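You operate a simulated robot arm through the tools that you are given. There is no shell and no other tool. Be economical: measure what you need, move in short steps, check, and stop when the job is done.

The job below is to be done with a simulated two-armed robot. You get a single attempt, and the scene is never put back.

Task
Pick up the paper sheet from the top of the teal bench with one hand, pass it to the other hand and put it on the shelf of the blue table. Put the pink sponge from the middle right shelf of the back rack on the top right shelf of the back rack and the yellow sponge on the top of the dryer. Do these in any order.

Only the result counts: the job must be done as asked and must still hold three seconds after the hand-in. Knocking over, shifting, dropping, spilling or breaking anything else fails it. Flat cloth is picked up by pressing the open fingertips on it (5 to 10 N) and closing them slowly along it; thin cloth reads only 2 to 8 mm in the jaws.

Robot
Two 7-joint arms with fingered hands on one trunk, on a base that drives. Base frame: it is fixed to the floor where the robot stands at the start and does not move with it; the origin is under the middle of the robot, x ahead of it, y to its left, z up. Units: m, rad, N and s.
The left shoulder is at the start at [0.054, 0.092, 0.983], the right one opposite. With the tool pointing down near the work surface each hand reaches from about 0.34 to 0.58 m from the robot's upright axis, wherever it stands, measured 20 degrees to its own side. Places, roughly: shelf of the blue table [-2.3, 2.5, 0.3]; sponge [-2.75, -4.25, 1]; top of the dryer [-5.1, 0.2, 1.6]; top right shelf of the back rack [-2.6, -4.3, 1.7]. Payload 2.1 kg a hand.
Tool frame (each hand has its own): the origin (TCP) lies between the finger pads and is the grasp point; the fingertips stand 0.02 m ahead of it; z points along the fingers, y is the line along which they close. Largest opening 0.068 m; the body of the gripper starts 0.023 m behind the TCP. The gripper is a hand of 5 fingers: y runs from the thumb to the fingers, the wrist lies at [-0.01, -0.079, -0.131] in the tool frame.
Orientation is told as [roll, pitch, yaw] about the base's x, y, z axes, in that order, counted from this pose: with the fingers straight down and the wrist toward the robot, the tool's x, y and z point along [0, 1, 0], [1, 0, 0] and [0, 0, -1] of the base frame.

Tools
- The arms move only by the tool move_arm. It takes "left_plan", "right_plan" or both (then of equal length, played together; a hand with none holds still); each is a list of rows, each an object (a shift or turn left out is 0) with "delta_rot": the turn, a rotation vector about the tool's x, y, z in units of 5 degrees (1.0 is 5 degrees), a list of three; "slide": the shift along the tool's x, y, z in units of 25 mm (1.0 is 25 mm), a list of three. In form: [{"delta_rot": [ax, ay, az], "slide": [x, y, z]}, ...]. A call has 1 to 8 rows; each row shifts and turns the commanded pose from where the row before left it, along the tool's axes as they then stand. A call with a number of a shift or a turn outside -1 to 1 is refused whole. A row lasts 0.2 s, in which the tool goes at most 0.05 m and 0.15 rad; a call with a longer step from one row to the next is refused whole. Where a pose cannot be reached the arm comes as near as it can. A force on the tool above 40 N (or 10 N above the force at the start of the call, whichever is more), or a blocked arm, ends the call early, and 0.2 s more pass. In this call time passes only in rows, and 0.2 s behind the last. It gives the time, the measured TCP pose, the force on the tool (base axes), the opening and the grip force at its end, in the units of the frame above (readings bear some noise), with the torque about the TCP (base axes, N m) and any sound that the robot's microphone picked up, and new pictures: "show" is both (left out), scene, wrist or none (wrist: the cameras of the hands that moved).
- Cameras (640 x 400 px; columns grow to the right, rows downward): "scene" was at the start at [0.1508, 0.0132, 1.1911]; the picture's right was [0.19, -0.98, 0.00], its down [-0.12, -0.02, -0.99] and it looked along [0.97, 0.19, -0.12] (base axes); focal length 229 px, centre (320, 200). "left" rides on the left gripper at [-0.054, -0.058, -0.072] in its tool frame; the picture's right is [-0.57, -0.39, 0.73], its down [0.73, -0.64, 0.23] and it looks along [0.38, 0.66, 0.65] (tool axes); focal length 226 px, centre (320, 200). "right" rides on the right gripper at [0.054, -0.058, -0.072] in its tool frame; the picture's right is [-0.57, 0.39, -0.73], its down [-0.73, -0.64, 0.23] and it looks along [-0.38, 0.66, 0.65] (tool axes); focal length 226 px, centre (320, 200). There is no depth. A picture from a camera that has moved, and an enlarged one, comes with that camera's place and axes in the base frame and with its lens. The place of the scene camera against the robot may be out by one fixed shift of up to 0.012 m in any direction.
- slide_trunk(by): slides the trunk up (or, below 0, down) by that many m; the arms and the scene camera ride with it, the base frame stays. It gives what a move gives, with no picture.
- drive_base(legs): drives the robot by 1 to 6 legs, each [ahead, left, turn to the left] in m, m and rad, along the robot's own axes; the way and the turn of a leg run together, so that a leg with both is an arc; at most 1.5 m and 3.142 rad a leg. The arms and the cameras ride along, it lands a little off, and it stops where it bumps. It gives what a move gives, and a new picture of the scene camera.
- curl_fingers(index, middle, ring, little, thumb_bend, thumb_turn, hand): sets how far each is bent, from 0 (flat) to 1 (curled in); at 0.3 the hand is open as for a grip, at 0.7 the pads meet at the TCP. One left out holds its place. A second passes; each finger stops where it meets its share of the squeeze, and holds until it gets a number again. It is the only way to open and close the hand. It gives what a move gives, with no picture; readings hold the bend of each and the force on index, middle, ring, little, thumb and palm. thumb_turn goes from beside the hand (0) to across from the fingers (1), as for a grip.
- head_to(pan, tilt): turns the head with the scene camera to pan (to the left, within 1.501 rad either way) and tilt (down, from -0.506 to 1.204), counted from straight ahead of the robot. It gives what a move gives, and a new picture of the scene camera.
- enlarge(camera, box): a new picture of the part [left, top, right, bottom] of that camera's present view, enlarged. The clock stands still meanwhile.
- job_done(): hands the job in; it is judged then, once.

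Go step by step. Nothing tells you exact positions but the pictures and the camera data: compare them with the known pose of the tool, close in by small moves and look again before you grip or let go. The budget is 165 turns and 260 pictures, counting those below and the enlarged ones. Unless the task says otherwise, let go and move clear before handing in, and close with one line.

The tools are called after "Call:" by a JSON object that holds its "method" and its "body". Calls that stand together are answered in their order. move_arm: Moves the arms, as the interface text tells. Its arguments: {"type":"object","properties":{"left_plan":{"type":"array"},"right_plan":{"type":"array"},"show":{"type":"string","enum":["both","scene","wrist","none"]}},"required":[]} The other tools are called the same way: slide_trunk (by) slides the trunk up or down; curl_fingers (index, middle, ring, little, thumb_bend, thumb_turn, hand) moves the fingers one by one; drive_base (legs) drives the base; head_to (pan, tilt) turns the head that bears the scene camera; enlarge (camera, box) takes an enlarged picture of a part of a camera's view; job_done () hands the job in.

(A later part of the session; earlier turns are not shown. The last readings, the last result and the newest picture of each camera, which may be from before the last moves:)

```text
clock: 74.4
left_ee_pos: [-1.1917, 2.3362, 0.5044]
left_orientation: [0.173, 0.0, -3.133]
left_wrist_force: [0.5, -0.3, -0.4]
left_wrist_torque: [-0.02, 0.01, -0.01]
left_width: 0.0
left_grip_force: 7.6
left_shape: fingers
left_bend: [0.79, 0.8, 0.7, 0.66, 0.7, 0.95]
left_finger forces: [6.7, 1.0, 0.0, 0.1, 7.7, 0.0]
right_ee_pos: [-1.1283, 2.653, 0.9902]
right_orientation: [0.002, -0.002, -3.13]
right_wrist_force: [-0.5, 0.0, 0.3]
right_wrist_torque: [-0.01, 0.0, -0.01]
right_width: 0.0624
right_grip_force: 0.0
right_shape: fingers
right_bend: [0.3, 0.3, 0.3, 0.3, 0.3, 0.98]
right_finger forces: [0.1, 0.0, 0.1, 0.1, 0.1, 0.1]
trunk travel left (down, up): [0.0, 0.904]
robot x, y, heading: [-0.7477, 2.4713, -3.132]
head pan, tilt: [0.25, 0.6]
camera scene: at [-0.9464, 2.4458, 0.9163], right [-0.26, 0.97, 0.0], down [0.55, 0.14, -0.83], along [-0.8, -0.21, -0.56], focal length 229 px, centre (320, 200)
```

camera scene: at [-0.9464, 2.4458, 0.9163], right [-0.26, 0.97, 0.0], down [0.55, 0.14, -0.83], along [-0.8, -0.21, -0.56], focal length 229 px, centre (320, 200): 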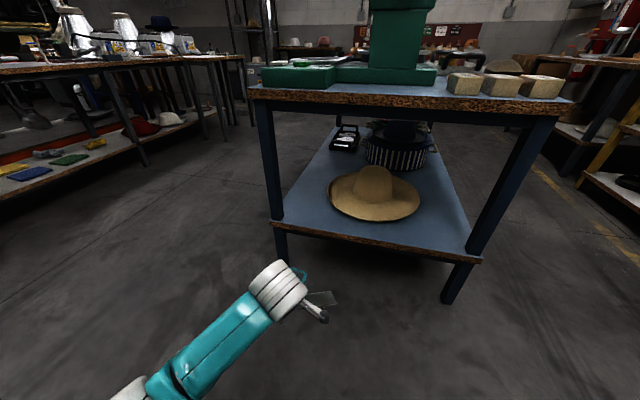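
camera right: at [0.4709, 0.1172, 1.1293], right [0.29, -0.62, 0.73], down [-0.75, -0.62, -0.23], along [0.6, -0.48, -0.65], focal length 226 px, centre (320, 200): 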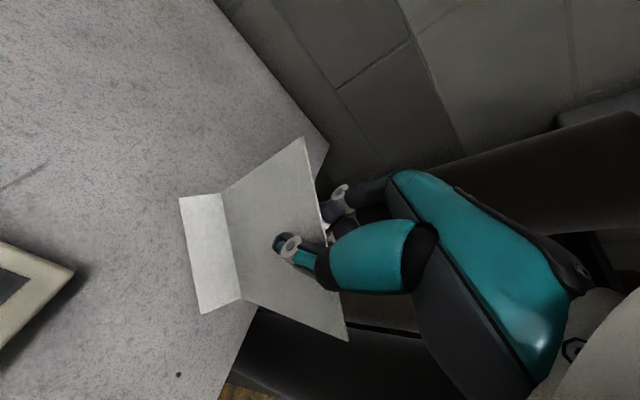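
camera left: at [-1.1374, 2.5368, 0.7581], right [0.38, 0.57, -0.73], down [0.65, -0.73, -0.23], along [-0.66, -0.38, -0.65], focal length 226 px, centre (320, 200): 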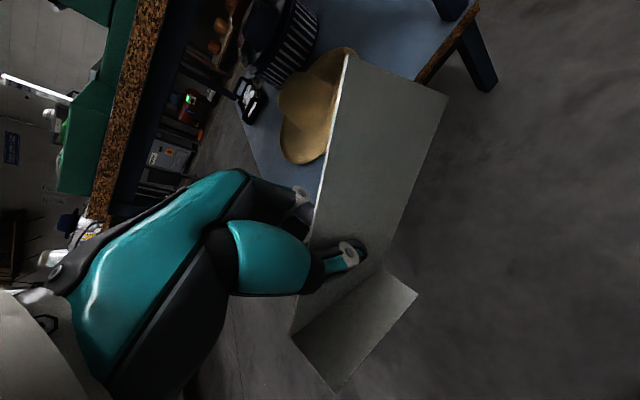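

The shelf corner at the right is clear, and the hat is about 10 cm away from my target at (−1.70, 2.67). I'll lower 5 cm more, then drive sideways and in.

Call:
{"method": "move_arm", "body": {"left_plan": [{"slide": [0.0, 0, 0.7]}, {"slide": [0.0, 0, 0.7]}, {"slide": [0, 0, 0.7]}], "show": "none"}}

Call:
{"method": "drive_base", "body": {"legs": [[0, -0.325, 0], [0.3, 0, 0]]}}

Call:
{"method": "head_to", "body": {"pan": 0.3, "tilt": 0.8}}

```text
clock: 75.2
left_ee_pos: [-1.1932, 2.3261, 0.4526]
left_orientation: [0.173, 0.0, -3.132]
left_wrist_force: [-0.3, 1.0, -0.4]
left_wrist_torque: [-0.01, -0.03, 0.0]
left_width: 0.0
left_grip_force: 7.7
left_shape: fingers
left_bend: [0.79, 0.8, 0.7, 0.66, 0.7, 0.95]
left_finger forces: [6.6, 1.0, 0.0, 0.1, 7.8, 0.1]
right_ee_pos: [-1.1278, 2.6523, 0.9904]
right_orientation: [0.001, -0.001, -3.133]
right_wrist_force: [0.0, -0.2, -0.8]
right_wrist_torque: [0.02, 0.03, -0.03]
right_width: 0.0621
right_grip_force: 0.1
right_shape: fingers
right_bend: [0.3, 0.3, 0.3, 0.3, 0.3, 0.98]
right_finger forces: [0.1, 0.0, 0.0, 0.0, 0.0, 0.1]
trunk travel left (down, up): [0.0, 0.904]
robot x, y, heading: [-0.7502, 2.4735, -3.131]
head pan, tilt: [0.25, 0.6]
```

```text
clock: 79.0
left_ee_pos: [-1.4982, 2.6572, 0.453]
left_orientation: [0.176, -0.001, -3.135]
left_wrist_force: [0.6, 0.0, 1.3]
left_wrist_torque: [-0.01, 0.02, 0.01]
left_width: 0.0001
left_grip_force: 7.4
left_shape: fingers
left_bend: [0.79, 0.8, 0.7, 0.66, 0.7, 0.95]
left_finger forces: [6.7, 1.0, 0.0, 0.0, 7.8, 0.1]
right_ee_pos: [-1.4326, 2.9842, 0.9899]
right_orientation: [0.001, -0.002, -3.135]
right_wrist_force: [-0.4, 0.1, 0.1]
right_wrist_torque: [0.0, 0.02, 0.0]
right_width: 0.0622
right_grip_force: 0.0
right_shape: fingers
right_bend: [0.3, 0.3, 0.3, 0.3, 0.3, 0.98]
right_finger forces: [0.0, 0.0, 0.1, 0.1, 0.1, 0.0]
trunk travel left (down, up): [0.0, 0.904]
robot x, y, heading: [-1.0571, 2.7985, -3.139]
head pan, tilt: [0.25, 0.6]
camera scene: at [-1.2508, 2.7752, 0.9162], right [-0.25, 0.97, 0.0], down [0.55, 0.14, -0.82], along [-0.8, -0.21, -0.57], focal length 229 px, centre (320, 200)
```

scene: 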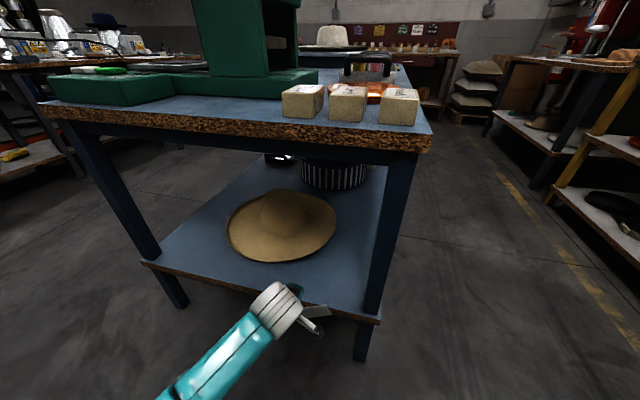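

```text
clock: 79.8
left_ee_pos: [-1.4973, 2.6579, 0.4538]
left_orientation: [0.176, 0.001, -3.136]
left_wrist_force: [-0.8, -0.3, 0.3]
left_wrist_torque: [0.0, -0.03, -0.03]
left_width: 0.0
left_grip_force: 7.8
left_shape: fingers
left_bend: [0.79, 0.8, 0.7, 0.66, 0.7, 0.95]
left_finger forces: [6.7, 1.1, 0.1, 0.1, 7.8, 0.0]
right_ee_pos: [-1.4318, 2.9833, 0.9894]
right_orientation: [-0.001, -0.002, -3.135]
right_wrist_force: [0.2, -0.8, -0.1]
right_wrist_torque: [0.01, 0.01, 0.02]
right_width: 0.0623
right_grip_force: 0.1
right_shape: fingers
right_bend: [0.3, 0.3, 0.3, 0.3, 0.3, 0.98]
right_finger forces: [0.1, 0.0, 0.0, 0.1, 0.1, 0.0]
trunk travel left (down, up): [0.0, 0.904]
robot x, y, heading: [-1.0553, 2.8017, -3.137]
head pan, tilt: [0.3, 0.799]
camera scene: at [-1.2423, 2.7732, 0.8994], right [-0.3, 0.95, 0.0], down [0.68, 0.22, -0.7], along [-0.66, -0.21, -0.72], focal length 229 px, centre (320, 200)
```

scene: 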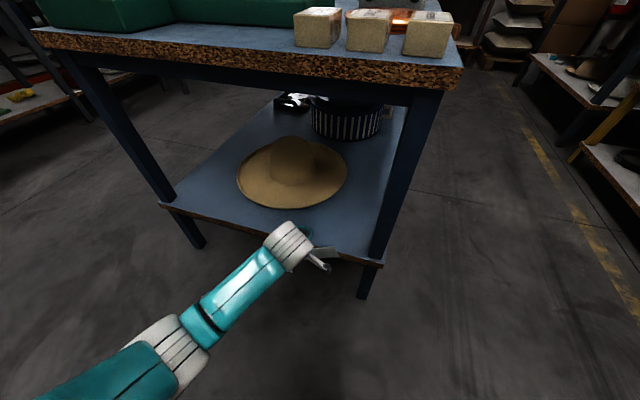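

The way in is clear, so I'll go another 0.20 m ahead.

Call:
{"method": "drive_base", "body": {"legs": [[0.205, 0, 0]]}}

Call:
{"method": "enlarge", "body": {"camera": "left", "box": [0, 0, 640, 400]}}

```text
clock: 81.4
left_ee_pos: [-1.6992, 2.6542, 0.4537]
left_orientation: [0.175, -0.001, -3.132]
left_wrist_force: [-0.3, 0.0, 0.8]
left_wrist_torque: [0.01, 0.0, -0.01]
left_width: 0.0
left_grip_force: 7.9
left_shape: fingers
left_bend: [0.79, 0.8, 0.7, 0.66, 0.7, 0.95]
left_finger forces: [6.7, 1.0, 0.1, 0.0, 7.6, 0.0]
right_ee_pos: [-1.6362, 2.9809, 0.991]
right_orientation: [0.001, -0.002, -3.132]
right_wrist_force: [0.3, -0.3, 0.0]
right_wrist_torque: [0.0, 0.04, 0.0]
right_width: 0.0623
right_grip_force: 0.0
right_shape: fingers
right_bend: [0.3, 0.3, 0.3, 0.3, 0.3, 0.98]
right_finger forces: [0.1, 0.1, 0.1, 0.1, 0.0, 0.0]
trunk travel left (down, up): [0.0, 0.904]
robot x, y, heading: [-1.2555, 2.7986, -3.134]
head pan, tilt: [0.3, 0.799]
camera scene: at [-1.4454, 2.7712, 0.8993], right [-0.3, 0.95, 0.0], down [0.68, 0.22, -0.7], along [-0.66, -0.21, -0.72], focal length 229 px, centre (320, 200)
```

scene: 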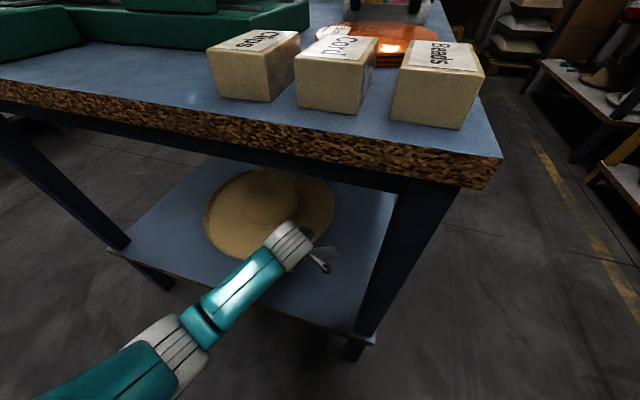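

```text
1.00 times, centred on (320, 200) of left (not enlarged: the box is as wide or as high as the picture)
camera zoom: at [-1.6424, 2.7204, 0.5157], right [0.38, 0.43, -0.81], down [0.65, -0.76, -0.1], along [-0.66, -0.49, -0.57], focal length 226 px, centre (320, 200)
```

zoom: 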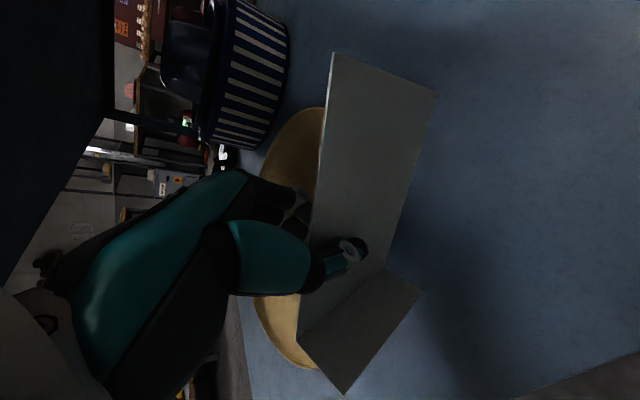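

The sheet is over the shelf with the hat well clear. I'll lower it slowly.

Call:
{"method": "move_arm", "body": {"left_plan": [{"slide": [-0.09, 0, 0.5]}, {"slide": [-0.09, 0, 0.5]}, {"slide": [-0.09, 0, 0.5]}, {"slide": [-0.07, 0, 0.4]}]}}

```text
clock: 82.4
left_ee_pos: [-1.7005, 2.6547, 0.4053]
left_orientation: [0.173, 0.001, -3.133]
left_wrist_force: [-0.1, 0.0, -0.4]
left_wrist_torque: [0.03, 0.03, -0.01]
left_width: 0.0
left_grip_force: 7.0
left_shape: fingers
left_bend: [0.79, 0.8, 0.7, 0.66, 0.7, 0.95]
left_finger forces: [6.7, 0.9, 0.0, 0.0, 7.7, 0.0]
right_ee_pos: [-1.6361, 2.9814, 0.9901]
right_orientation: [-0.002, -0.003, -3.135]
right_wrist_force: [-0.2, 0.3, 0.6]
right_wrist_torque: [0.0, -0.01, 0.03]
right_width: 0.0622
right_grip_force: 0.1
right_shape: fingers
right_bend: [0.3, 0.3, 0.3, 0.3, 0.3, 0.98]
right_finger forces: [0.0, 0.0, 0.1, 0.1, 0.1, 0.0]
trunk travel left (down, up): [0.0, 0.904]
robot x, y, heading: [-1.2566, 2.7988, -3.132]
head pan, tilt: [0.3, 0.799]
camera scene: at [-1.4454, 2.7712, 0.8993], right [-0.3, 0.95, 0.0], down [0.68, 0.22, -0.7], along [-0.66, -0.21, -0.72], focal length 229 px, centre (320, 200)
camera left: at [-1.6425, 2.7201, 0.4667], right [0.38, 0.43, -0.81], down [0.65, -0.76, -0.1], along [-0.66, -0.49, -0.57], focal length 226 px, centre (320, 200)
```

scene: 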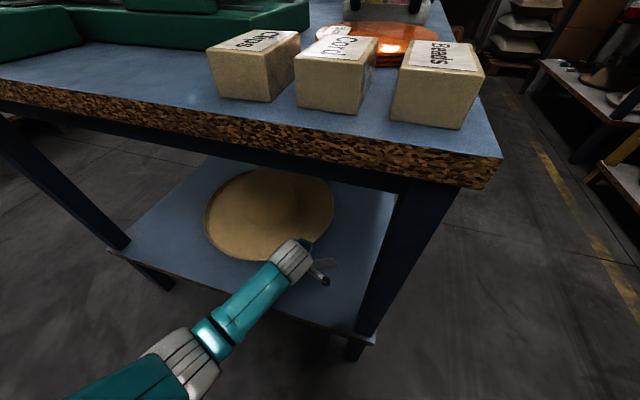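
left: 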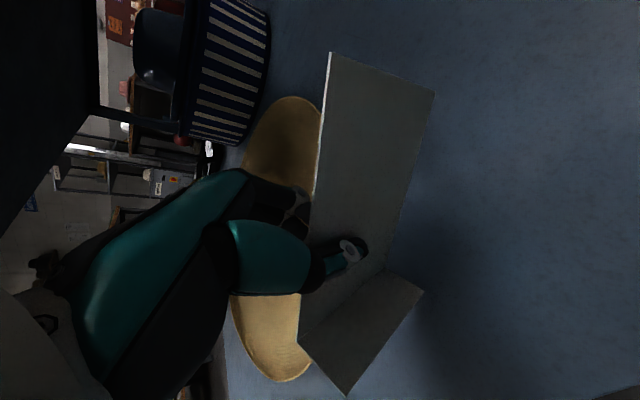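

No contact yet, so I'll keep lowering in small steps.

Call:
{"method": "move_arm", "body": {"left_plan": [{"slide": [-0.05, 0, 0.3]}, {"slide": [-0.05, 0, 0.3]}, {"slide": [-0.05, 0, 0.3]}], "show": "wrist"}}

```text
clock: 83.2
left_ee_pos: [-1.7002, 2.6549, 0.3832]
left_orientation: [0.173, -0.002, -3.133]
left_wrist_force: [-0.3, 0.5, 3.0]
left_wrist_torque: [0.02, -0.04, -0.02]
left_width: 0.0
left_grip_force: 8.6
left_shape: fingers
left_bend: [0.79, 0.8, 0.7, 0.66, 0.7, 0.95]
left_finger forces: [7.1, 1.6, 0.1, 0.0, 7.8, 0.1]
right_ee_pos: [-1.6369, 2.9817, 0.9886]
right_orientation: [-0.001, -0.001, -3.133]
right_wrist_force: [0.1, 0.0, 0.4]
right_wrist_torque: [-0.01, 0.02, 0.01]
right_width: 0.0623
right_grip_force: 0.0
right_shape: fingers
right_bend: [0.3, 0.3, 0.3, 0.3, 0.3, 0.98]
right_finger forces: [0.1, 0.1, 0.0, 0.1, 0.0, 0.0]
trunk travel left (down, up): [0.0, 0.904]
robot x, y, heading: [-1.2577, 2.8, -3.134]
head pan, tilt: [0.3, 0.799]
camera left: at [-1.6424, 2.7201, 0.4448], right [0.38, 0.43, -0.82], down [0.65, -0.76, -0.1], along [-0.66, -0.49, -0.57], focal length 226 px, centre (320, 200)
```

left: 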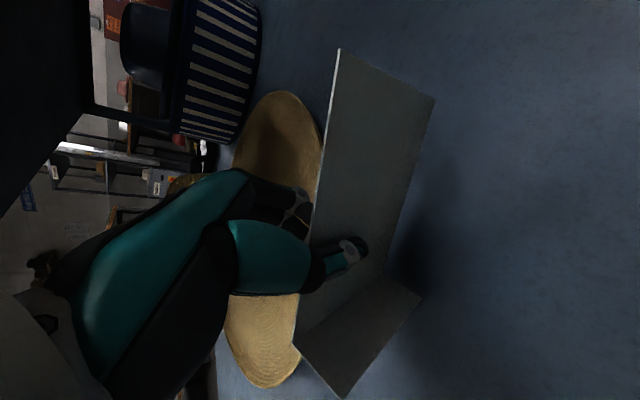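

The sheet touches the shelf (3 N up). I'll open gently.

Call:
{"method": "curl_fingers", "body": {"hand": "left", "index": 0.62, "middle": 0.62, "ring": 0.6, "little": 0.6, "thumb_bend": 0.6}}

Call:
{"method": "enlarge", "body": {"camera": "left", "box": [0, 0, 640, 400]}}

```text
clock: 84.2
left_ee_pos: [-1.7002, 2.6538, 0.3829]
left_orientation: [0.176, 0.001, -3.133]
left_wrist_force: [0.2, 0.4, -0.9]
left_wrist_torque: [-0.02, 0.02, -0.02]
left_width: 0.01
left_grip_force: 0.1
left_shape: fingers
left_bend: [0.62, 0.62, 0.6, 0.6, 0.6, 0.98]
left_finger forces: [0.0, 0.1, 0.0, 0.0, 0.0, 0.1]
right_ee_pos: [-1.637, 2.9812, 0.9904]
right_orientation: [-0.001, -0.001, -3.131]
right_wrist_force: [0.1, 0.1, 0.2]
right_wrist_torque: [-0.01, 0.01, 0.0]
right_width: 0.0623
right_grip_force: 0.1
right_shape: fingers
right_bend: [0.3, 0.3, 0.3, 0.3, 0.3, 0.98]
right_finger forces: [0.0, 0.0, 0.0, 0.0, 0.0, 0.0]
trunk travel left (down, up): [0.0, 0.904]
robot x, y, heading: [-1.2599, 2.8013, -3.13]
head pan, tilt: [0.3, 0.799]
```

```text
1.00 times, centred on (320, 200) of left (not enlarged: the box is as wide or as high as the picture)
camera zoom: at [-1.6422, 2.72, 0.4445], right [0.38, 0.43, -0.81], down [0.65, -0.76, -0.1], along [-0.66, -0.49, -0.57], focal length 226 px, centre (320, 200)
```

zoom: 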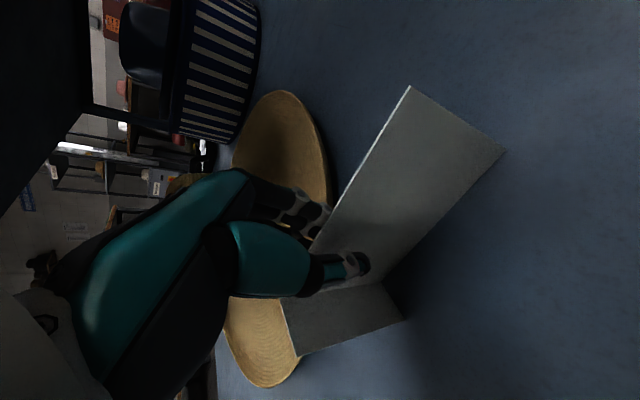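

The sheet stands on its edge on the shelf. I'll open fully and lift straight up.

Call:
{"method": "curl_fingers", "body": {"hand": "left", "index": 0.4, "middle": 0.4, "ring": 0.4, "little": 0.4, "thumb_bend": 0.4}}

Call:
{"method": "move_arm", "body": {"left_plan": [{"slide": [0.09, 0, -0.5]}, {"slide": [0.14, 0, -0.8]}, {"slide": [0.14, 0, -0.8]}, {"slide": [0.14, 0, -0.8]}, {"slide": [0.14, 0, -0.8]}]}}

```text
clock: 85.2
left_ee_pos: [-1.7004, 2.6539, 0.3827]
left_orientation: [0.175, 0.0, -3.132]
left_wrist_force: [0.4, 0.8, 0.2]
left_wrist_torque: [-0.01, -0.03, 0.01]
left_width: 0.0454
left_grip_force: 0.0
left_shape: fingers
left_bend: [0.4, 0.4, 0.4, 0.4, 0.4, 0.98]
left_finger forces: [0.0, 0.0, 0.0, 0.0, 0.0, 0.0]
right_ee_pos: [-1.6364, 2.9812, 0.9899]
right_orientation: [0.001, -0.003, -3.133]
right_wrist_force: [0.8, 0.4, 0.3]
right_wrist_torque: [-0.01, -0.01, 0.02]
right_width: 0.0621
right_grip_force: 0.0
right_shape: fingers
right_bend: [0.3, 0.3, 0.3, 0.3, 0.3, 0.98]
right_finger forces: [0.0, 0.0, 0.0, 0.1, 0.0, 0.0]
trunk travel left (down, up): [0.0, 0.904]
robot x, y, heading: [-1.2523, 2.8, -3.138]
head pan, tilt: [0.3, 0.799]
```

```text
clock: 86.4
left_ee_pos: [-1.6993, 2.6539, 0.4758]
left_orientation: [0.175, 0.002, -3.133]
left_wrist_force: [-0.1, 0.3, 0.2]
left_wrist_torque: [-0.01, -0.03, -0.03]
left_width: 0.0457
left_grip_force: 0.2
left_shape: fingers
left_bend: [0.4, 0.4, 0.4, 0.4, 0.4, 0.98]
left_finger forces: [0.1, 0.1, 0.0, 0.0, 0.1, 0.1]
right_ee_pos: [-1.6367, 2.9809, 0.9905]
right_orientation: [0.0, -0.003, -3.133]
right_wrist_force: [0.7, 0.1, -0.5]
right_wrist_torque: [-0.02, -0.01, -0.02]
right_width: 0.0623
right_grip_force: 0.0
right_shape: fingers
right_bend: [0.3, 0.3, 0.3, 0.3, 0.3, 0.98]
right_finger forces: [0.1, 0.0, 0.0, 0.0, 0.0, 0.0]
trunk travel left (down, up): [0.0, 0.904]
robot x, y, heading: [-1.258, 2.7982, -3.136]
head pan, tilt: [0.3, 0.799]
camera scene: at [-1.4454, 2.7712, 0.8993], right [-0.3, 0.95, 0.0], down [0.68, 0.22, -0.7], along [-0.66, -0.21, -0.72], focal length 229 px, centre (320, 200)
camera left: at [-1.6412, 2.7194, 0.5383], right [0.38, 0.43, -0.81], down [0.65, -0.76, -0.1], along [-0.66, -0.49, -0.57], focal length 226 px, centre (320, 200)
```

scene: 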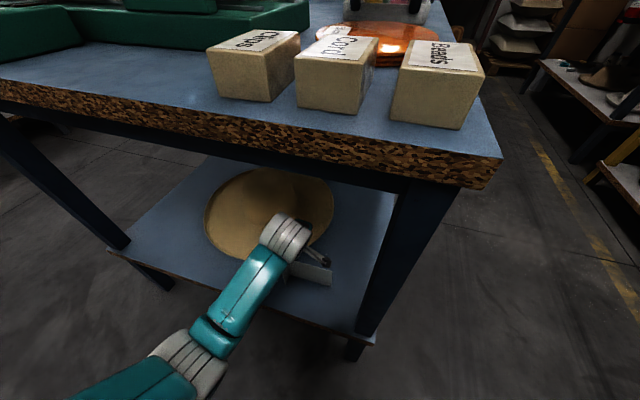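
left: 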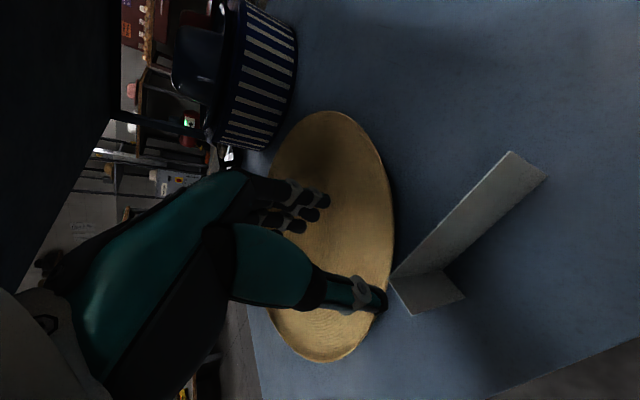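

The sheet stands on its own on the shelf. Backing straight out now, then I'll look.

Call:
{"method": "drive_base", "body": {"legs": [[-0.45, 0, 0]]}}

Call:
{"method": "slide_trunk", "body": {"by": 0.3}}

Call:
{"method": "head_to", "body": {"pan": 1.4, "tilt": 0.25}}

```text
clock: 89.1
left_ee_pos: [-1.2485, 2.6577, 0.476]
left_orientation: [0.175, 0.0, -3.128]
left_wrist_force: [0.1, 0.5, -0.1]
left_wrist_torque: [0.0, 0.0, -0.01]
left_width: 0.0456
left_grip_force: 0.1
left_shape: fingers
left_bend: [0.4, 0.4, 0.4, 0.4, 0.4, 0.98]
left_finger forces: [0.1, 0.1, 0.0, 0.0, 0.1, 0.0]
right_ee_pos: [-1.1848, 2.9841, 0.9894]
right_orientation: [0.0, -0.002, -3.13]
right_wrist_force: [0.4, 0.9, -0.4]
right_wrist_torque: [0.0, 0.01, 0.04]
right_width: 0.062
right_grip_force: 0.0
right_shape: fingers
right_bend: [0.3, 0.3, 0.3, 0.3, 0.3, 0.98]
right_finger forces: [0.1, 0.0, 0.1, 0.0, 0.0, 0.0]
trunk travel left (down, up): [0.0, 0.904]
robot x, y, heading: [-0.8079, 2.8056, -3.13]
head pan, tilt: [0.3, 0.799]
camera scene: at [-0.9943, 2.7752, 0.8993], right [-0.31, 0.95, 0.0], down [0.68, 0.22, -0.7], along [-0.66, -0.21, -0.72], focal length 229 px, centre (320, 200)
```

scene: 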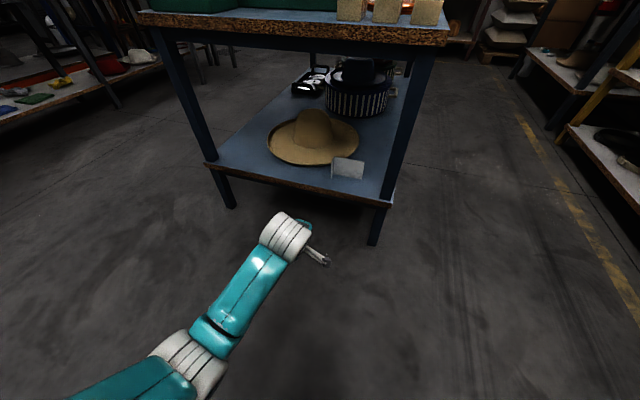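

```text
clock: 92.1
left_ee_pos: [-1.2477, 2.657, 0.7755]
left_orientation: [0.173, 0.003, -3.129]
left_wrist_force: [0.4, -0.3, 0.1]
left_wrist_torque: [-0.02, -0.02, 0.02]
left_width: 0.0457
left_grip_force: 0.1
left_shape: fingers
left_bend: [0.4, 0.4, 0.4, 0.4, 0.4, 0.98]
left_finger forces: [0.0, 0.0, 0.0, 0.1, 0.1, 0.1]
right_ee_pos: [-1.0788, 2.9856, 1.3499]
right_orientation: [-0.001, -0.225, -3.131]
right_wrist_force: [-1.1, -0.1, 0.1]
right_wrist_torque: [-0.03, -0.01, 0.05]
right_width: 0.0621
right_grip_force: 0.0
right_shape: fingers
right_bend: [0.3, 0.3, 0.3, 0.3, 0.3, 0.98]
right_finger forces: [0.0, 0.0, 0.0, 0.0, 0.0, 0.0]
trunk travel left (down, up): [-0.3, 0.604]
robot x, y, heading: [-0.807, 2.8028, -3.126]
head pan, tilt: [0.3, 0.799]
```

```text
clock: 93.4
left_ee_pos: [-1.247, 2.6571, 0.7753]
left_orientation: [0.175, 0.0, -3.13]
left_wrist_force: [-0.3, 0.0, 0.7]
left_wrist_torque: [-0.02, 0.02, -0.06]
left_width: 0.0457
left_grip_force: 0.0
left_shape: fingers
left_bend: [0.4, 0.4, 0.4, 0.4, 0.4, 0.98]
left_finger forces: [0.0, 0.1, 0.1, 0.0, 0.1, 0.0]
right_ee_pos: [-1.08, 2.9864, 1.3495]
right_orientation: [0.001, -0.223, -3.132]
right_wrist_force: [0.9, -1.0, 0.6]
right_wrist_torque: [0.0, 0.0, -0.02]
right_width: 0.062
right_grip_force: 0.0
right_shape: fingers
right_bend: [0.3, 0.3, 0.3, 0.3, 0.3, 0.98]
right_finger forces: [0.1, 0.0, 0.1, 0.1, 0.1, 0.1]
trunk travel left (down, up): [-0.3, 0.604]
robot x, y, heading: [-0.8068, 2.8019, -3.129]
head pan, tilt: [1.4, 0.25]
camera scene: at [-0.8616, 2.7086, 1.2552], right [-0.99, 0.16, 0.0], down [0.04, 0.24, -0.97], along [-0.15, -0.96, -0.25], focal length 229 px, centre (320, 200)
```

scene: 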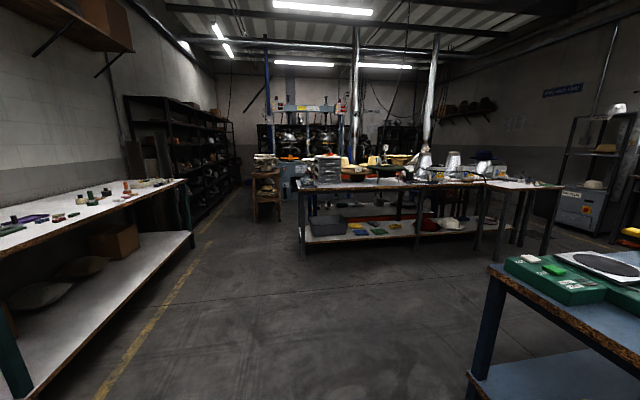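

The sheet stands safely on the blue table's shelf. Now I'll find the back rack, zooming on the far wall.

Call:
{"method": "enlarge", "body": {"camera": "scene", "box": [220, 80, 460, 230]}}

```text
2.67 times, centred on (340, 155) of scene
camera zoom: at [-0.8616, 2.7086, 1.2552], right [-0.99, 0.16, 0.0], down [0.04, 0.24, -0.97], along [-0.15, -0.96, -0.25], focal length 610 px, centre (267, 320)
```

zoom: 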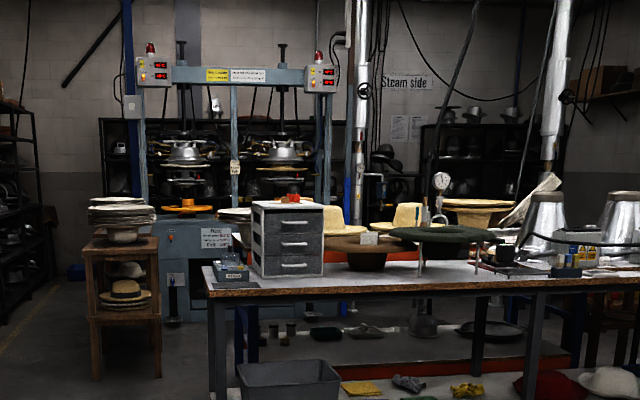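

The back rack seems to stand behind the press on the far wall. I'll turn to face that way and drive to the gap near the island to see the routes.

Call:
{"method": "drive_base", "body": {"legs": [[0, 0, 1.56], [1.5, 0.4, 0], [0.5, 0.1, 0]]}}

Call:
{"method": "head_to", "body": {"pan": 0, "tilt": 0.2}}

Call:
{"method": "head_to", "body": {"pan": -0.7, "tilt": 0.2}}

```text
refused: leg 2 is longer than a leg can be; nothing moved
```

```text
clock: 95.0
left_ee_pos: [-1.2484, 2.657, 0.7767]
left_orientation: [0.175, 0.001, -3.13]
left_wrist_force: [0.1, 0.4, 0.2]
left_wrist_torque: [0.02, -0.01, 0.03]
left_width: 0.0456
left_grip_force: 0.0
left_shape: fingers
left_bend: [0.4, 0.4, 0.4, 0.4, 0.4, 0.98]
left_finger forces: [0.0, 0.1, 0.1, 0.0, 0.0, 0.1]
right_ee_pos: [-1.0792, 2.9872, 1.3501]
right_orientation: [0.0, -0.223, -3.13]
right_wrist_force: [-0.1, 0.1, -0.5]
right_wrist_torque: [0.01, -0.04, -0.01]
right_width: 0.0622
right_grip_force: 0.0
right_shape: fingers
right_bend: [0.3, 0.3, 0.3, 0.3, 0.3, 0.98]
right_finger forces: [0.1, 0.0, 0.0, 0.0, 0.1, 0.1]
trunk travel left (down, up): [-0.3, 0.604]
robot x, y, heading: [-0.8056, 2.8041, -3.126]
head pan, tilt: [0.0, 0.201]
camera scene: at [-0.9399, 2.7996, 1.2598], right [-0.01, 1.0, 0.0], down [0.2, 0.0, -0.98], along [-0.98, -0.01, -0.2], focal length 229 px, centre (320, 200)
```

scene: 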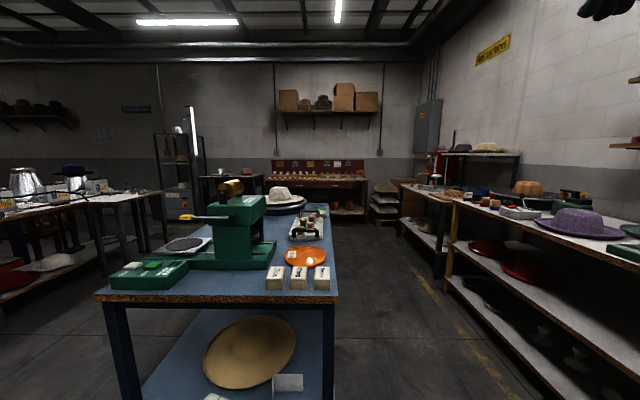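

```text
clock: 96.0
left_ee_pos: [-1.2484, 2.6568, 0.7753]
left_orientation: [0.175, -0.001, -3.13]
left_wrist_force: [-0.2, -0.4, 0.3]
left_wrist_torque: [0.0, 0.01, 0.01]
left_width: 0.0456
left_grip_force: 0.1
left_shape: fingers
left_bend: [0.4, 0.4, 0.4, 0.4, 0.4, 0.98]
left_finger forces: [0.1, 0.0, 0.0, 0.0, 0.0, 0.1]
right_ee_pos: [-1.0795, 2.9859, 1.3496]
right_orientation: [0.0, -0.224, -3.132]
right_wrist_force: [0.6, 0.0, 0.1]
right_wrist_torque: [0.02, 0.01, -0.01]
right_width: 0.0621
right_grip_force: 0.0
right_shape: fingers
right_bend: [0.3, 0.3, 0.3, 0.3, 0.3, 0.98]
right_finger forces: [0.0, 0.1, 0.0, 0.1, 0.0, 0.1]
trunk travel left (down, up): [-0.3, 0.604]
robot x, y, heading: [-0.8054, 2.8016, -3.128]
head pan, tilt: [-0.7, 0.201]
camera scene: at [-0.9187, 2.8599, 1.2598], right [0.63, 0.77, 0.0], down [0.15, -0.13, -0.98], along [-0.76, 0.62, -0.2], focal length 229 px, centre (320, 200)
```

scene: 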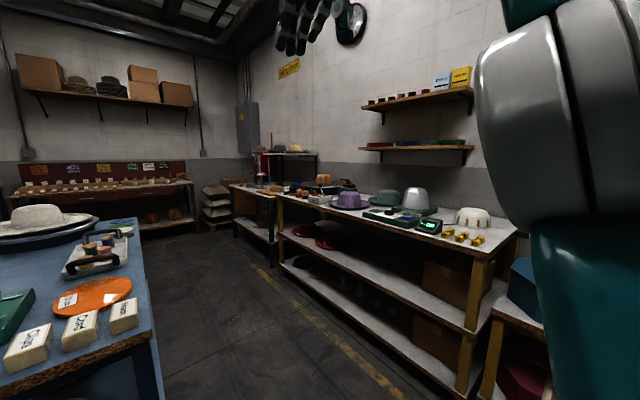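

I'll drive with legs within the limit, facing the back of the room.

Call:
{"method": "drive_base", "body": {"legs": [[0, 0, 1.56], [1.4, 0.4, 0], [0.4, 0.1, 0]]}}

Call:
{"method": "head_to", "body": {"pan": 0, "tilt": 0.2}}

Call:
{"method": "head_to", "body": {"pan": -0.6, "tilt": 0.2}}

```text
clock: 109.2
left_ee_pos: [-0.1613, 0.5795, 0.7759]
left_orientation: [0.173, 0.002, -1.567]
left_wrist_force: [-0.3, 0.6, 0.6]
left_wrist_torque: [-0.02, -0.02, 0.02]
left_width: 0.0457
left_grip_force: 0.1
left_shape: fingers
left_bend: [0.4, 0.4, 0.4, 0.4, 0.4, 0.98]
left_finger forces: [0.0, 0.1, 0.0, 0.1, 0.0, 0.0]
right_ee_pos: [-0.4903, 0.7522, 1.3496]
right_orientation: [0.001, -0.221, -1.567]
right_wrist_force: [1.1, -0.4, 0.0]
right_wrist_torque: [0.01, 0.01, 0.07]
right_width: 0.062
right_grip_force: 0.0
right_shape: fingers
right_bend: [0.3, 0.3, 0.3, 0.3, 0.3, 0.98]
right_finger forces: [0.1, 0.0, 0.0, 0.0, 0.0, 0.0]
trunk travel left (down, up): [-0.3, 0.604]
robot x, y, heading: [-0.3088, 1.0238, -1.566]
head pan, tilt: [-0.7, 0.201]
camera scene: at [-0.364, 0.9035, 1.2598], right [-0.77, 0.64, 0.0], down [0.13, 0.15, -0.98], along [-0.63, -0.75, -0.2], focal length 229 px, centre (320, 200)
```

scene: 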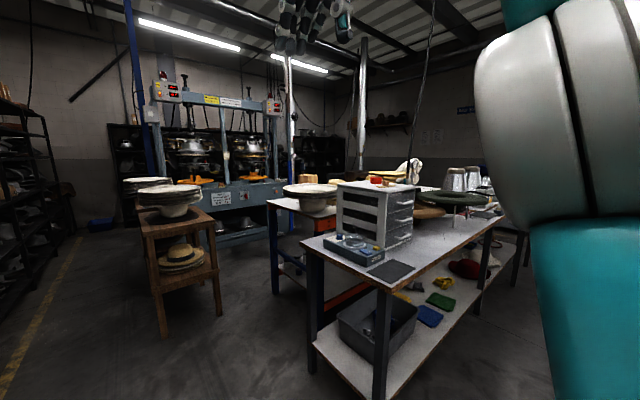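

```text
clock: 110.2
left_ee_pos: [-0.1627, 0.5796, 0.7749]
left_orientation: [0.174, 0.001, -1.567]
left_wrist_force: [0.1, -0.2, -0.4]
left_wrist_torque: [-0.02, 0.02, 0.01]
left_width: 0.0456
left_grip_force: 0.0
left_shape: fingers
left_bend: [0.4, 0.4, 0.4, 0.4, 0.4, 0.98]
left_finger forces: [0.1, 0.0, 0.1, 0.0, 0.1, 0.0]
right_ee_pos: [-0.4894, 0.7504, 1.349]
right_orientation: [-0.001, -0.225, -1.567]
right_wrist_force: [-0.3, -1.1, 0.3]
right_wrist_torque: [0.02, -0.02, 0.0]
right_width: 0.0618
right_grip_force: 0.1
right_shape: fingers
right_bend: [0.3, 0.3, 0.3, 0.3, 0.3, 0.98]
right_finger forces: [0.0, 0.0, 0.0, 0.1, 0.0, 0.1]
trunk travel left (down, up): [-0.3, 0.604]
robot x, y, heading: [-0.3044, 1.0239, -1.561]
head pan, tilt: [0.0, 0.201]
camera scene: at [-0.3039, 0.8818, 1.2598], right [-1.0, 0.0, 0.0], down [0.0, 0.2, -0.98], along [0.0, -0.98, -0.2], focal length 229 px, centre (320, 200)
```

scene: 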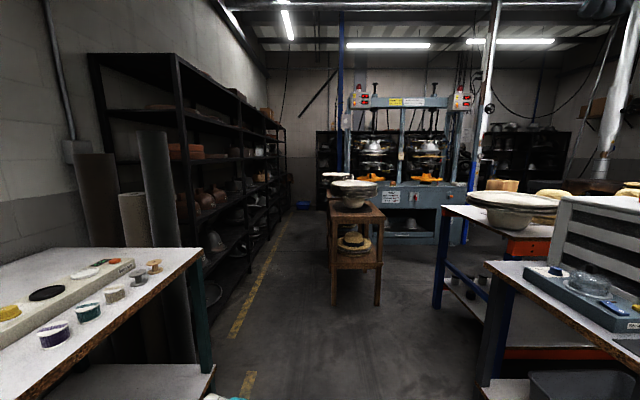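

```text
clock: 111.2
left_ee_pos: [-0.1614, 0.5803, 0.7752]
left_orientation: [0.175, 0.001, -1.566]
left_wrist_force: [-0.2, -0.1, 0.1]
left_wrist_torque: [-0.02, 0.03, 0.02]
left_width: 0.0454
left_grip_force: 0.1
left_shape: fingers
left_bend: [0.4, 0.4, 0.4, 0.4, 0.4, 0.98]
left_finger forces: [0.0, 0.1, 0.1, 0.0, 0.0, 0.1]
right_ee_pos: [-0.49, 0.751, 1.3492]
right_orientation: [0.0, -0.223, -1.568]
right_wrist_force: [-0.2, -0.5, 0.2]
right_wrist_torque: [-0.03, -0.01, -0.04]
right_width: 0.0625
right_grip_force: 0.1
right_shape: fingers
right_bend: [0.3, 0.3, 0.3, 0.3, 0.3, 0.98]
right_finger forces: [0.1, 0.1, 0.0, 0.0, 0.1, 0.1]
trunk travel left (down, up): [-0.3, 0.604]
robot x, y, heading: [-0.3076, 1.0224, -1.569]
head pan, tilt: [-0.6, 0.201]
camera scene: at [-0.3565, 0.8979, 1.2598], right [-0.83, 0.56, 0.0], down [0.11, 0.17, -0.98], along [-0.55, -0.81, -0.2], focal length 229 px, centre (320, 200)
```

scene: 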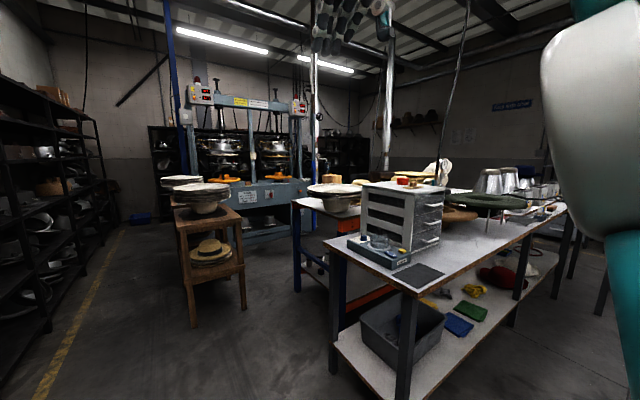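

The corridor on the left leads to the back and is about 0.7 m wide. I'll drive down it and look behind the press.

Call:
{"method": "drive_base", "body": {"legs": [[0.7, 0.05, 0], [0.9, 0.14, 0], [1.3, 0, 0]]}}

Call:
{"method": "head_to", "body": {"pan": -0.5, "tilt": 0.15}}

```text
clock: 125.6
left_ee_pos: [0.0446, -2.3215, 0.7755]
left_orientation: [0.174, 0.0, -1.565]
left_wrist_force: [0.7, -0.1, 0.3]
left_wrist_torque: [0.0, 0.0, -0.03]
left_width: 0.0456
left_grip_force: 0.0
left_shape: fingers
left_bend: [0.4, 0.4, 0.4, 0.4, 0.4, 0.98]
left_finger forces: [0.0, 0.0, 0.0, 0.0, 0.0, 0.1]
right_ee_pos: [-0.2822, -2.1505, 1.3497]
right_orientation: [0.0, -0.223, -1.562]
right_wrist_force: [-0.3, -0.3, 1.2]
right_wrist_torque: [0.01, 0.01, -0.01]
right_width: 0.0619
right_grip_force: 0.0
right_shape: fingers
right_bend: [0.3, 0.3, 0.3, 0.3, 0.3, 0.98]
right_finger forces: [0.0, 0.1, 0.0, 0.0, 0.0, 0.1]
trunk travel left (down, up): [-0.3, 0.604]
robot x, y, heading: [-0.1017, -1.8777, -1.56]
head pan, tilt: [-0.6, 0.201]
camera scene: at [-0.1497, -2.0038, 1.2598], right [-0.83, 0.56, 0.0], down [0.11, 0.17, -0.98], along [-0.55, -0.81, -0.2], focal length 229 px, centre (320, 200)
```

scene: 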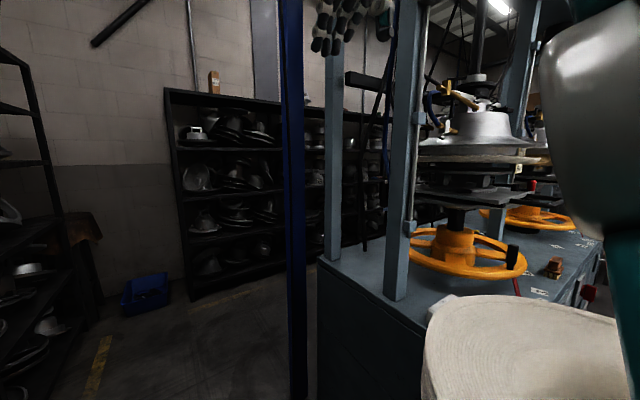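

```text
clock: 126.3
left_ee_pos: [0.0457, -2.3209, 0.7762]
left_orientation: [0.175, 0.0, -1.562]
left_wrist_force: [-0.2, -0.1, 0.4]
left_wrist_torque: [-0.04, -0.03, -0.01]
left_width: 0.0457
left_grip_force: 0.2
left_shape: fingers
left_bend: [0.4, 0.4, 0.4, 0.4, 0.4, 0.98]
left_finger forces: [0.1, 0.1, 0.0, 0.0, 0.0, 0.0]
right_ee_pos: [-0.2831, -2.1515, 1.3491]
right_orientation: [0.0, -0.224, -1.563]
right_wrist_force: [-0.1, 0.4, 0.1]
right_wrist_torque: [0.04, -0.02, -0.02]
right_width: 0.0622
right_grip_force: 0.0
right_shape: fingers
right_bend: [0.3, 0.3, 0.3, 0.3, 0.3, 0.98]
right_finger forces: [0.0, 0.0, 0.0, 0.1, 0.0, 0.0]
trunk travel left (down, up): [-0.3, 0.604]
robot x, y, heading: [-0.103, -1.8769, -1.56]
head pan, tilt: [-0.499, 0.15]
camera scene: at [-0.1414, -2.0082, 1.2645], right [-0.88, 0.47, 0.0], down [0.07, 0.13, -0.99], along [-0.47, -0.87, -0.15], focal length 229 px, centre (320, 200)
```

scene: 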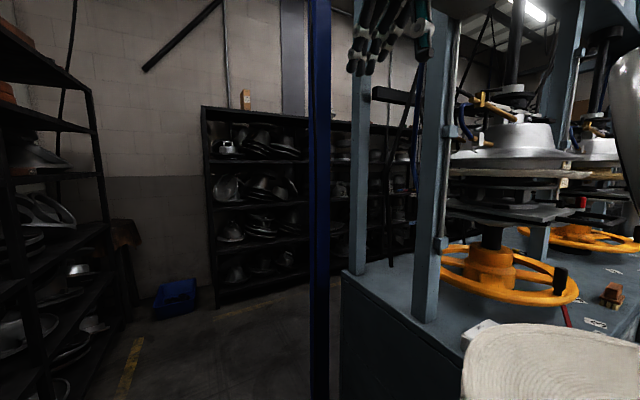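

There's a walkway between the press and the back rack. I'll go further to look along it.

Call:
{"method": "drive_base", "body": {"legs": [[1.2, 0.0, 0]]}}

Call:
{"method": "head_to", "body": {"pan": -1.2, "tilt": 0.25}}

```text
clock: 132.4
left_ee_pos: [0.0454, -3.5296, 0.7765]
left_orientation: [0.174, -0.001, -1.574]
left_wrist_force: [-0.7, -0.5, 0.2]
left_wrist_torque: [0.02, -0.01, 0.03]
left_width: 0.0458
left_grip_force: 0.0
left_shape: fingers
left_bend: [0.4, 0.4, 0.4, 0.4, 0.4, 0.98]
left_finger forces: [0.0, 0.0, 0.0, 0.1, 0.1, 0.0]
right_ee_pos: [-0.2825, -3.3573, 1.3502]
right_orientation: [-0.001, -0.223, -1.575]
right_wrist_force: [-0.1, 1.2, -0.1]
right_wrist_torque: [-0.02, -0.04, 0.01]
right_width: 0.0621
right_grip_force: 0.1
right_shape: fingers
right_bend: [0.3, 0.3, 0.3, 0.3, 0.3, 0.98]
right_finger forces: [0.0, 0.1, 0.0, 0.0, 0.0, 0.0]
trunk travel left (down, up): [-0.3, 0.604]
robot x, y, heading: [-0.0972, -3.0852, -1.576]
head pan, tilt: [-0.499, 0.15]
camera scene: at [-0.1397, -3.2153, 1.2645], right [-0.88, 0.48, 0.0], down [0.07, 0.13, -0.99], along [-0.48, -0.87, -0.15], focal length 229 px, centre (320, 200)
```

scene: 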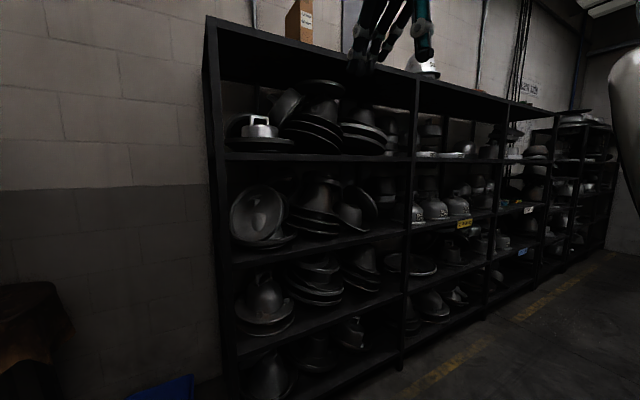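

```text
clock: 133.5
left_ee_pos: [0.0451, -3.5297, 0.7752]
left_orientation: [0.174, 0.0, -1.574]
left_wrist_force: [0.2, -0.3, -0.2]
left_wrist_torque: [-0.02, 0.0, -0.02]
left_width: 0.0457
left_grip_force: 0.0
left_shape: fingers
left_bend: [0.4, 0.4, 0.4, 0.4, 0.4, 0.98]
left_finger forces: [0.0, 0.0, 0.0, 0.0, 0.1, 0.0]
right_ee_pos: [-0.2817, -3.3572, 1.3495]
right_orientation: [-0.001, -0.223, -1.574]
right_wrist_force: [-0.1, -0.3, -0.1]
right_wrist_torque: [0.01, 0.01, -0.01]
right_width: 0.0621
right_grip_force: 0.1
right_shape: fingers
right_bend: [0.3, 0.3, 0.3, 0.3, 0.3, 0.98]
right_finger forces: [0.0, 0.0, 0.0, 0.0, 0.0, 0.0]
trunk travel left (down, up): [-0.3, 0.604]
robot x, y, heading: [-0.0996, -3.0875, -1.576]
head pan, tilt: [-1.201, 0.25]
camera scene: at [-0.1822, -3.1676, 1.2553], right [-0.36, 0.93, 0.0], down [0.23, 0.09, -0.97], along [-0.9, -0.35, -0.25], focal length 229 px, centre (320, 200)
```

scene: 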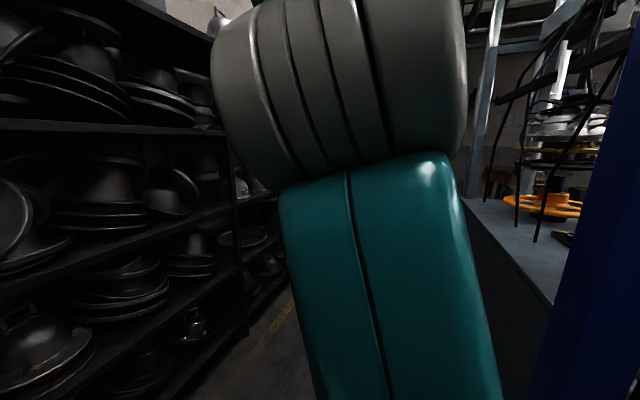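

The rack has three bays and the right one is near x≈−2.2…−2.9. The walkway (y −2.75 to −4.17) is clear, so I'll strafe right along it.

Call:
{"method": "drive_base", "body": {"legs": [[0.2, -0.2, 0], [0, -1.4, 0], [0, -0.85, 0]]}}

Call:
{"method": "head_to", "body": {"pan": 0, "tilt": 0.1}}

```text
clock: 146.1
left_ee_pos: [-2.3929, -3.7323, 0.7752]
left_orientation: [0.174, 0.0, -1.566]
left_wrist_force: [-0.1, 0.0, -0.6]
left_wrist_torque: [0.02, -0.02, 0.03]
left_width: 0.0456
left_grip_force: 0.1
left_shape: fingers
left_bend: [0.4, 0.4, 0.4, 0.4, 0.4, 0.98]
left_finger forces: [0.0, 0.0, 0.1, 0.1, 0.0, 0.0]
right_ee_pos: [-2.7203, -3.5621, 1.3503]
right_orientation: [0.0, -0.224, -1.57]
right_wrist_force: [0.2, 0.2, -0.4]
right_wrist_torque: [-0.01, 0.01, 0.03]
right_width: 0.0624
right_grip_force: 0.0
right_shape: fingers
right_bend: [0.3, 0.3, 0.3, 0.3, 0.3, 0.98]
right_finger forces: [0.0, 0.1, 0.0, 0.1, 0.0, 0.0]
trunk travel left (down, up): [-0.3, 0.604]
robot x, y, heading: [-2.5337, -3.2916, -1.562]
head pan, tilt: [-1.201, 0.25]
camera scene: at [-2.6217, -3.3715, 1.2553], right [-0.37, 0.93, 0.0], down [0.23, 0.09, -0.97], along [-0.9, -0.35, -0.25], focal length 229 px, centre (320, 200)
```

scene: 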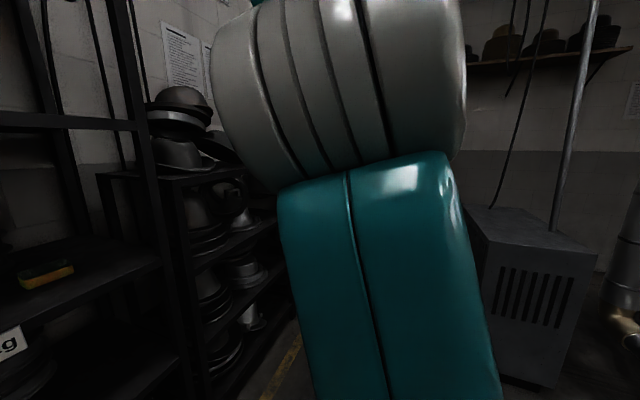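

```text
clock: 147.5
left_ee_pos: [-2.3921, -3.7322, 0.7758]
left_orientation: [0.174, 0.001, -1.565]
left_wrist_force: [-0.5, 1.2, 0.4]
left_wrist_torque: [-0.01, 0.01, -0.02]
left_width: 0.0457
left_grip_force: 0.1
left_shape: fingers
left_bend: [0.4, 0.4, 0.4, 0.4, 0.4, 0.98]
left_finger forces: [0.0, 0.0, 0.0, 0.1, 0.0, 0.1]
right_ee_pos: [-2.7203, -3.5616, 1.3499]
right_orientation: [-0.001, -0.223, -1.566]
right_wrist_force: [0.1, -0.3, 0.9]
right_wrist_torque: [-0.02, 0.01, 0.02]
right_width: 0.0621
right_grip_force: 0.1
right_shape: fingers
right_bend: [0.3, 0.3, 0.3, 0.3, 0.3, 0.98]
right_finger forces: [0.0, 0.1, 0.0, 0.0, 0.1, 0.1]
trunk travel left (down, up): [-0.3, 0.604]
robot x, y, heading: [-2.5412, -3.2914, -1.565]
head pan, tilt: [0.0, 0.099]
camera scene: at [-2.5344, -3.4294, 1.2692], right [-1.0, 0.0, 0.0], down [0.0, 0.1, -0.99], along [0.0, -0.99, -0.1], focal length 229 px, centre (320, 200)
```

scene: 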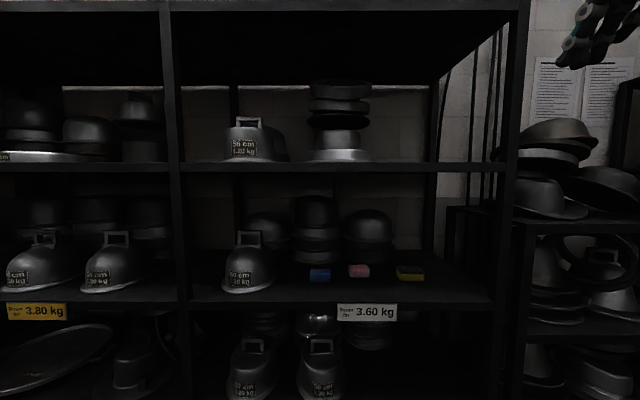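

The blue, pink and yellow sponges lie on the middle right shelf. I'll zoom in to measure them.

Call:
{"method": "enlarge", "body": {"camera": "scene", "box": [290, 210, 450, 310]}}

```text
4.00 times, centred on (370, 260) of scene
camera zoom: at [-2.5344, -3.4294, 1.2692], right [-1.0, 0.0, 0.0], down [0.0, 0.1, -0.99], along [0.0, -0.99, -0.1], focal length 916 px, centre (120, -40)
```

zoom: 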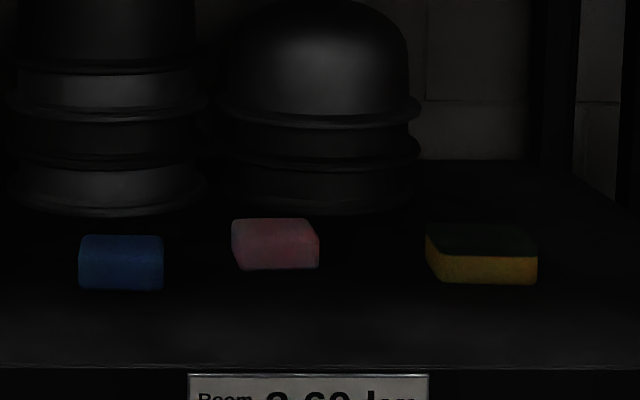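

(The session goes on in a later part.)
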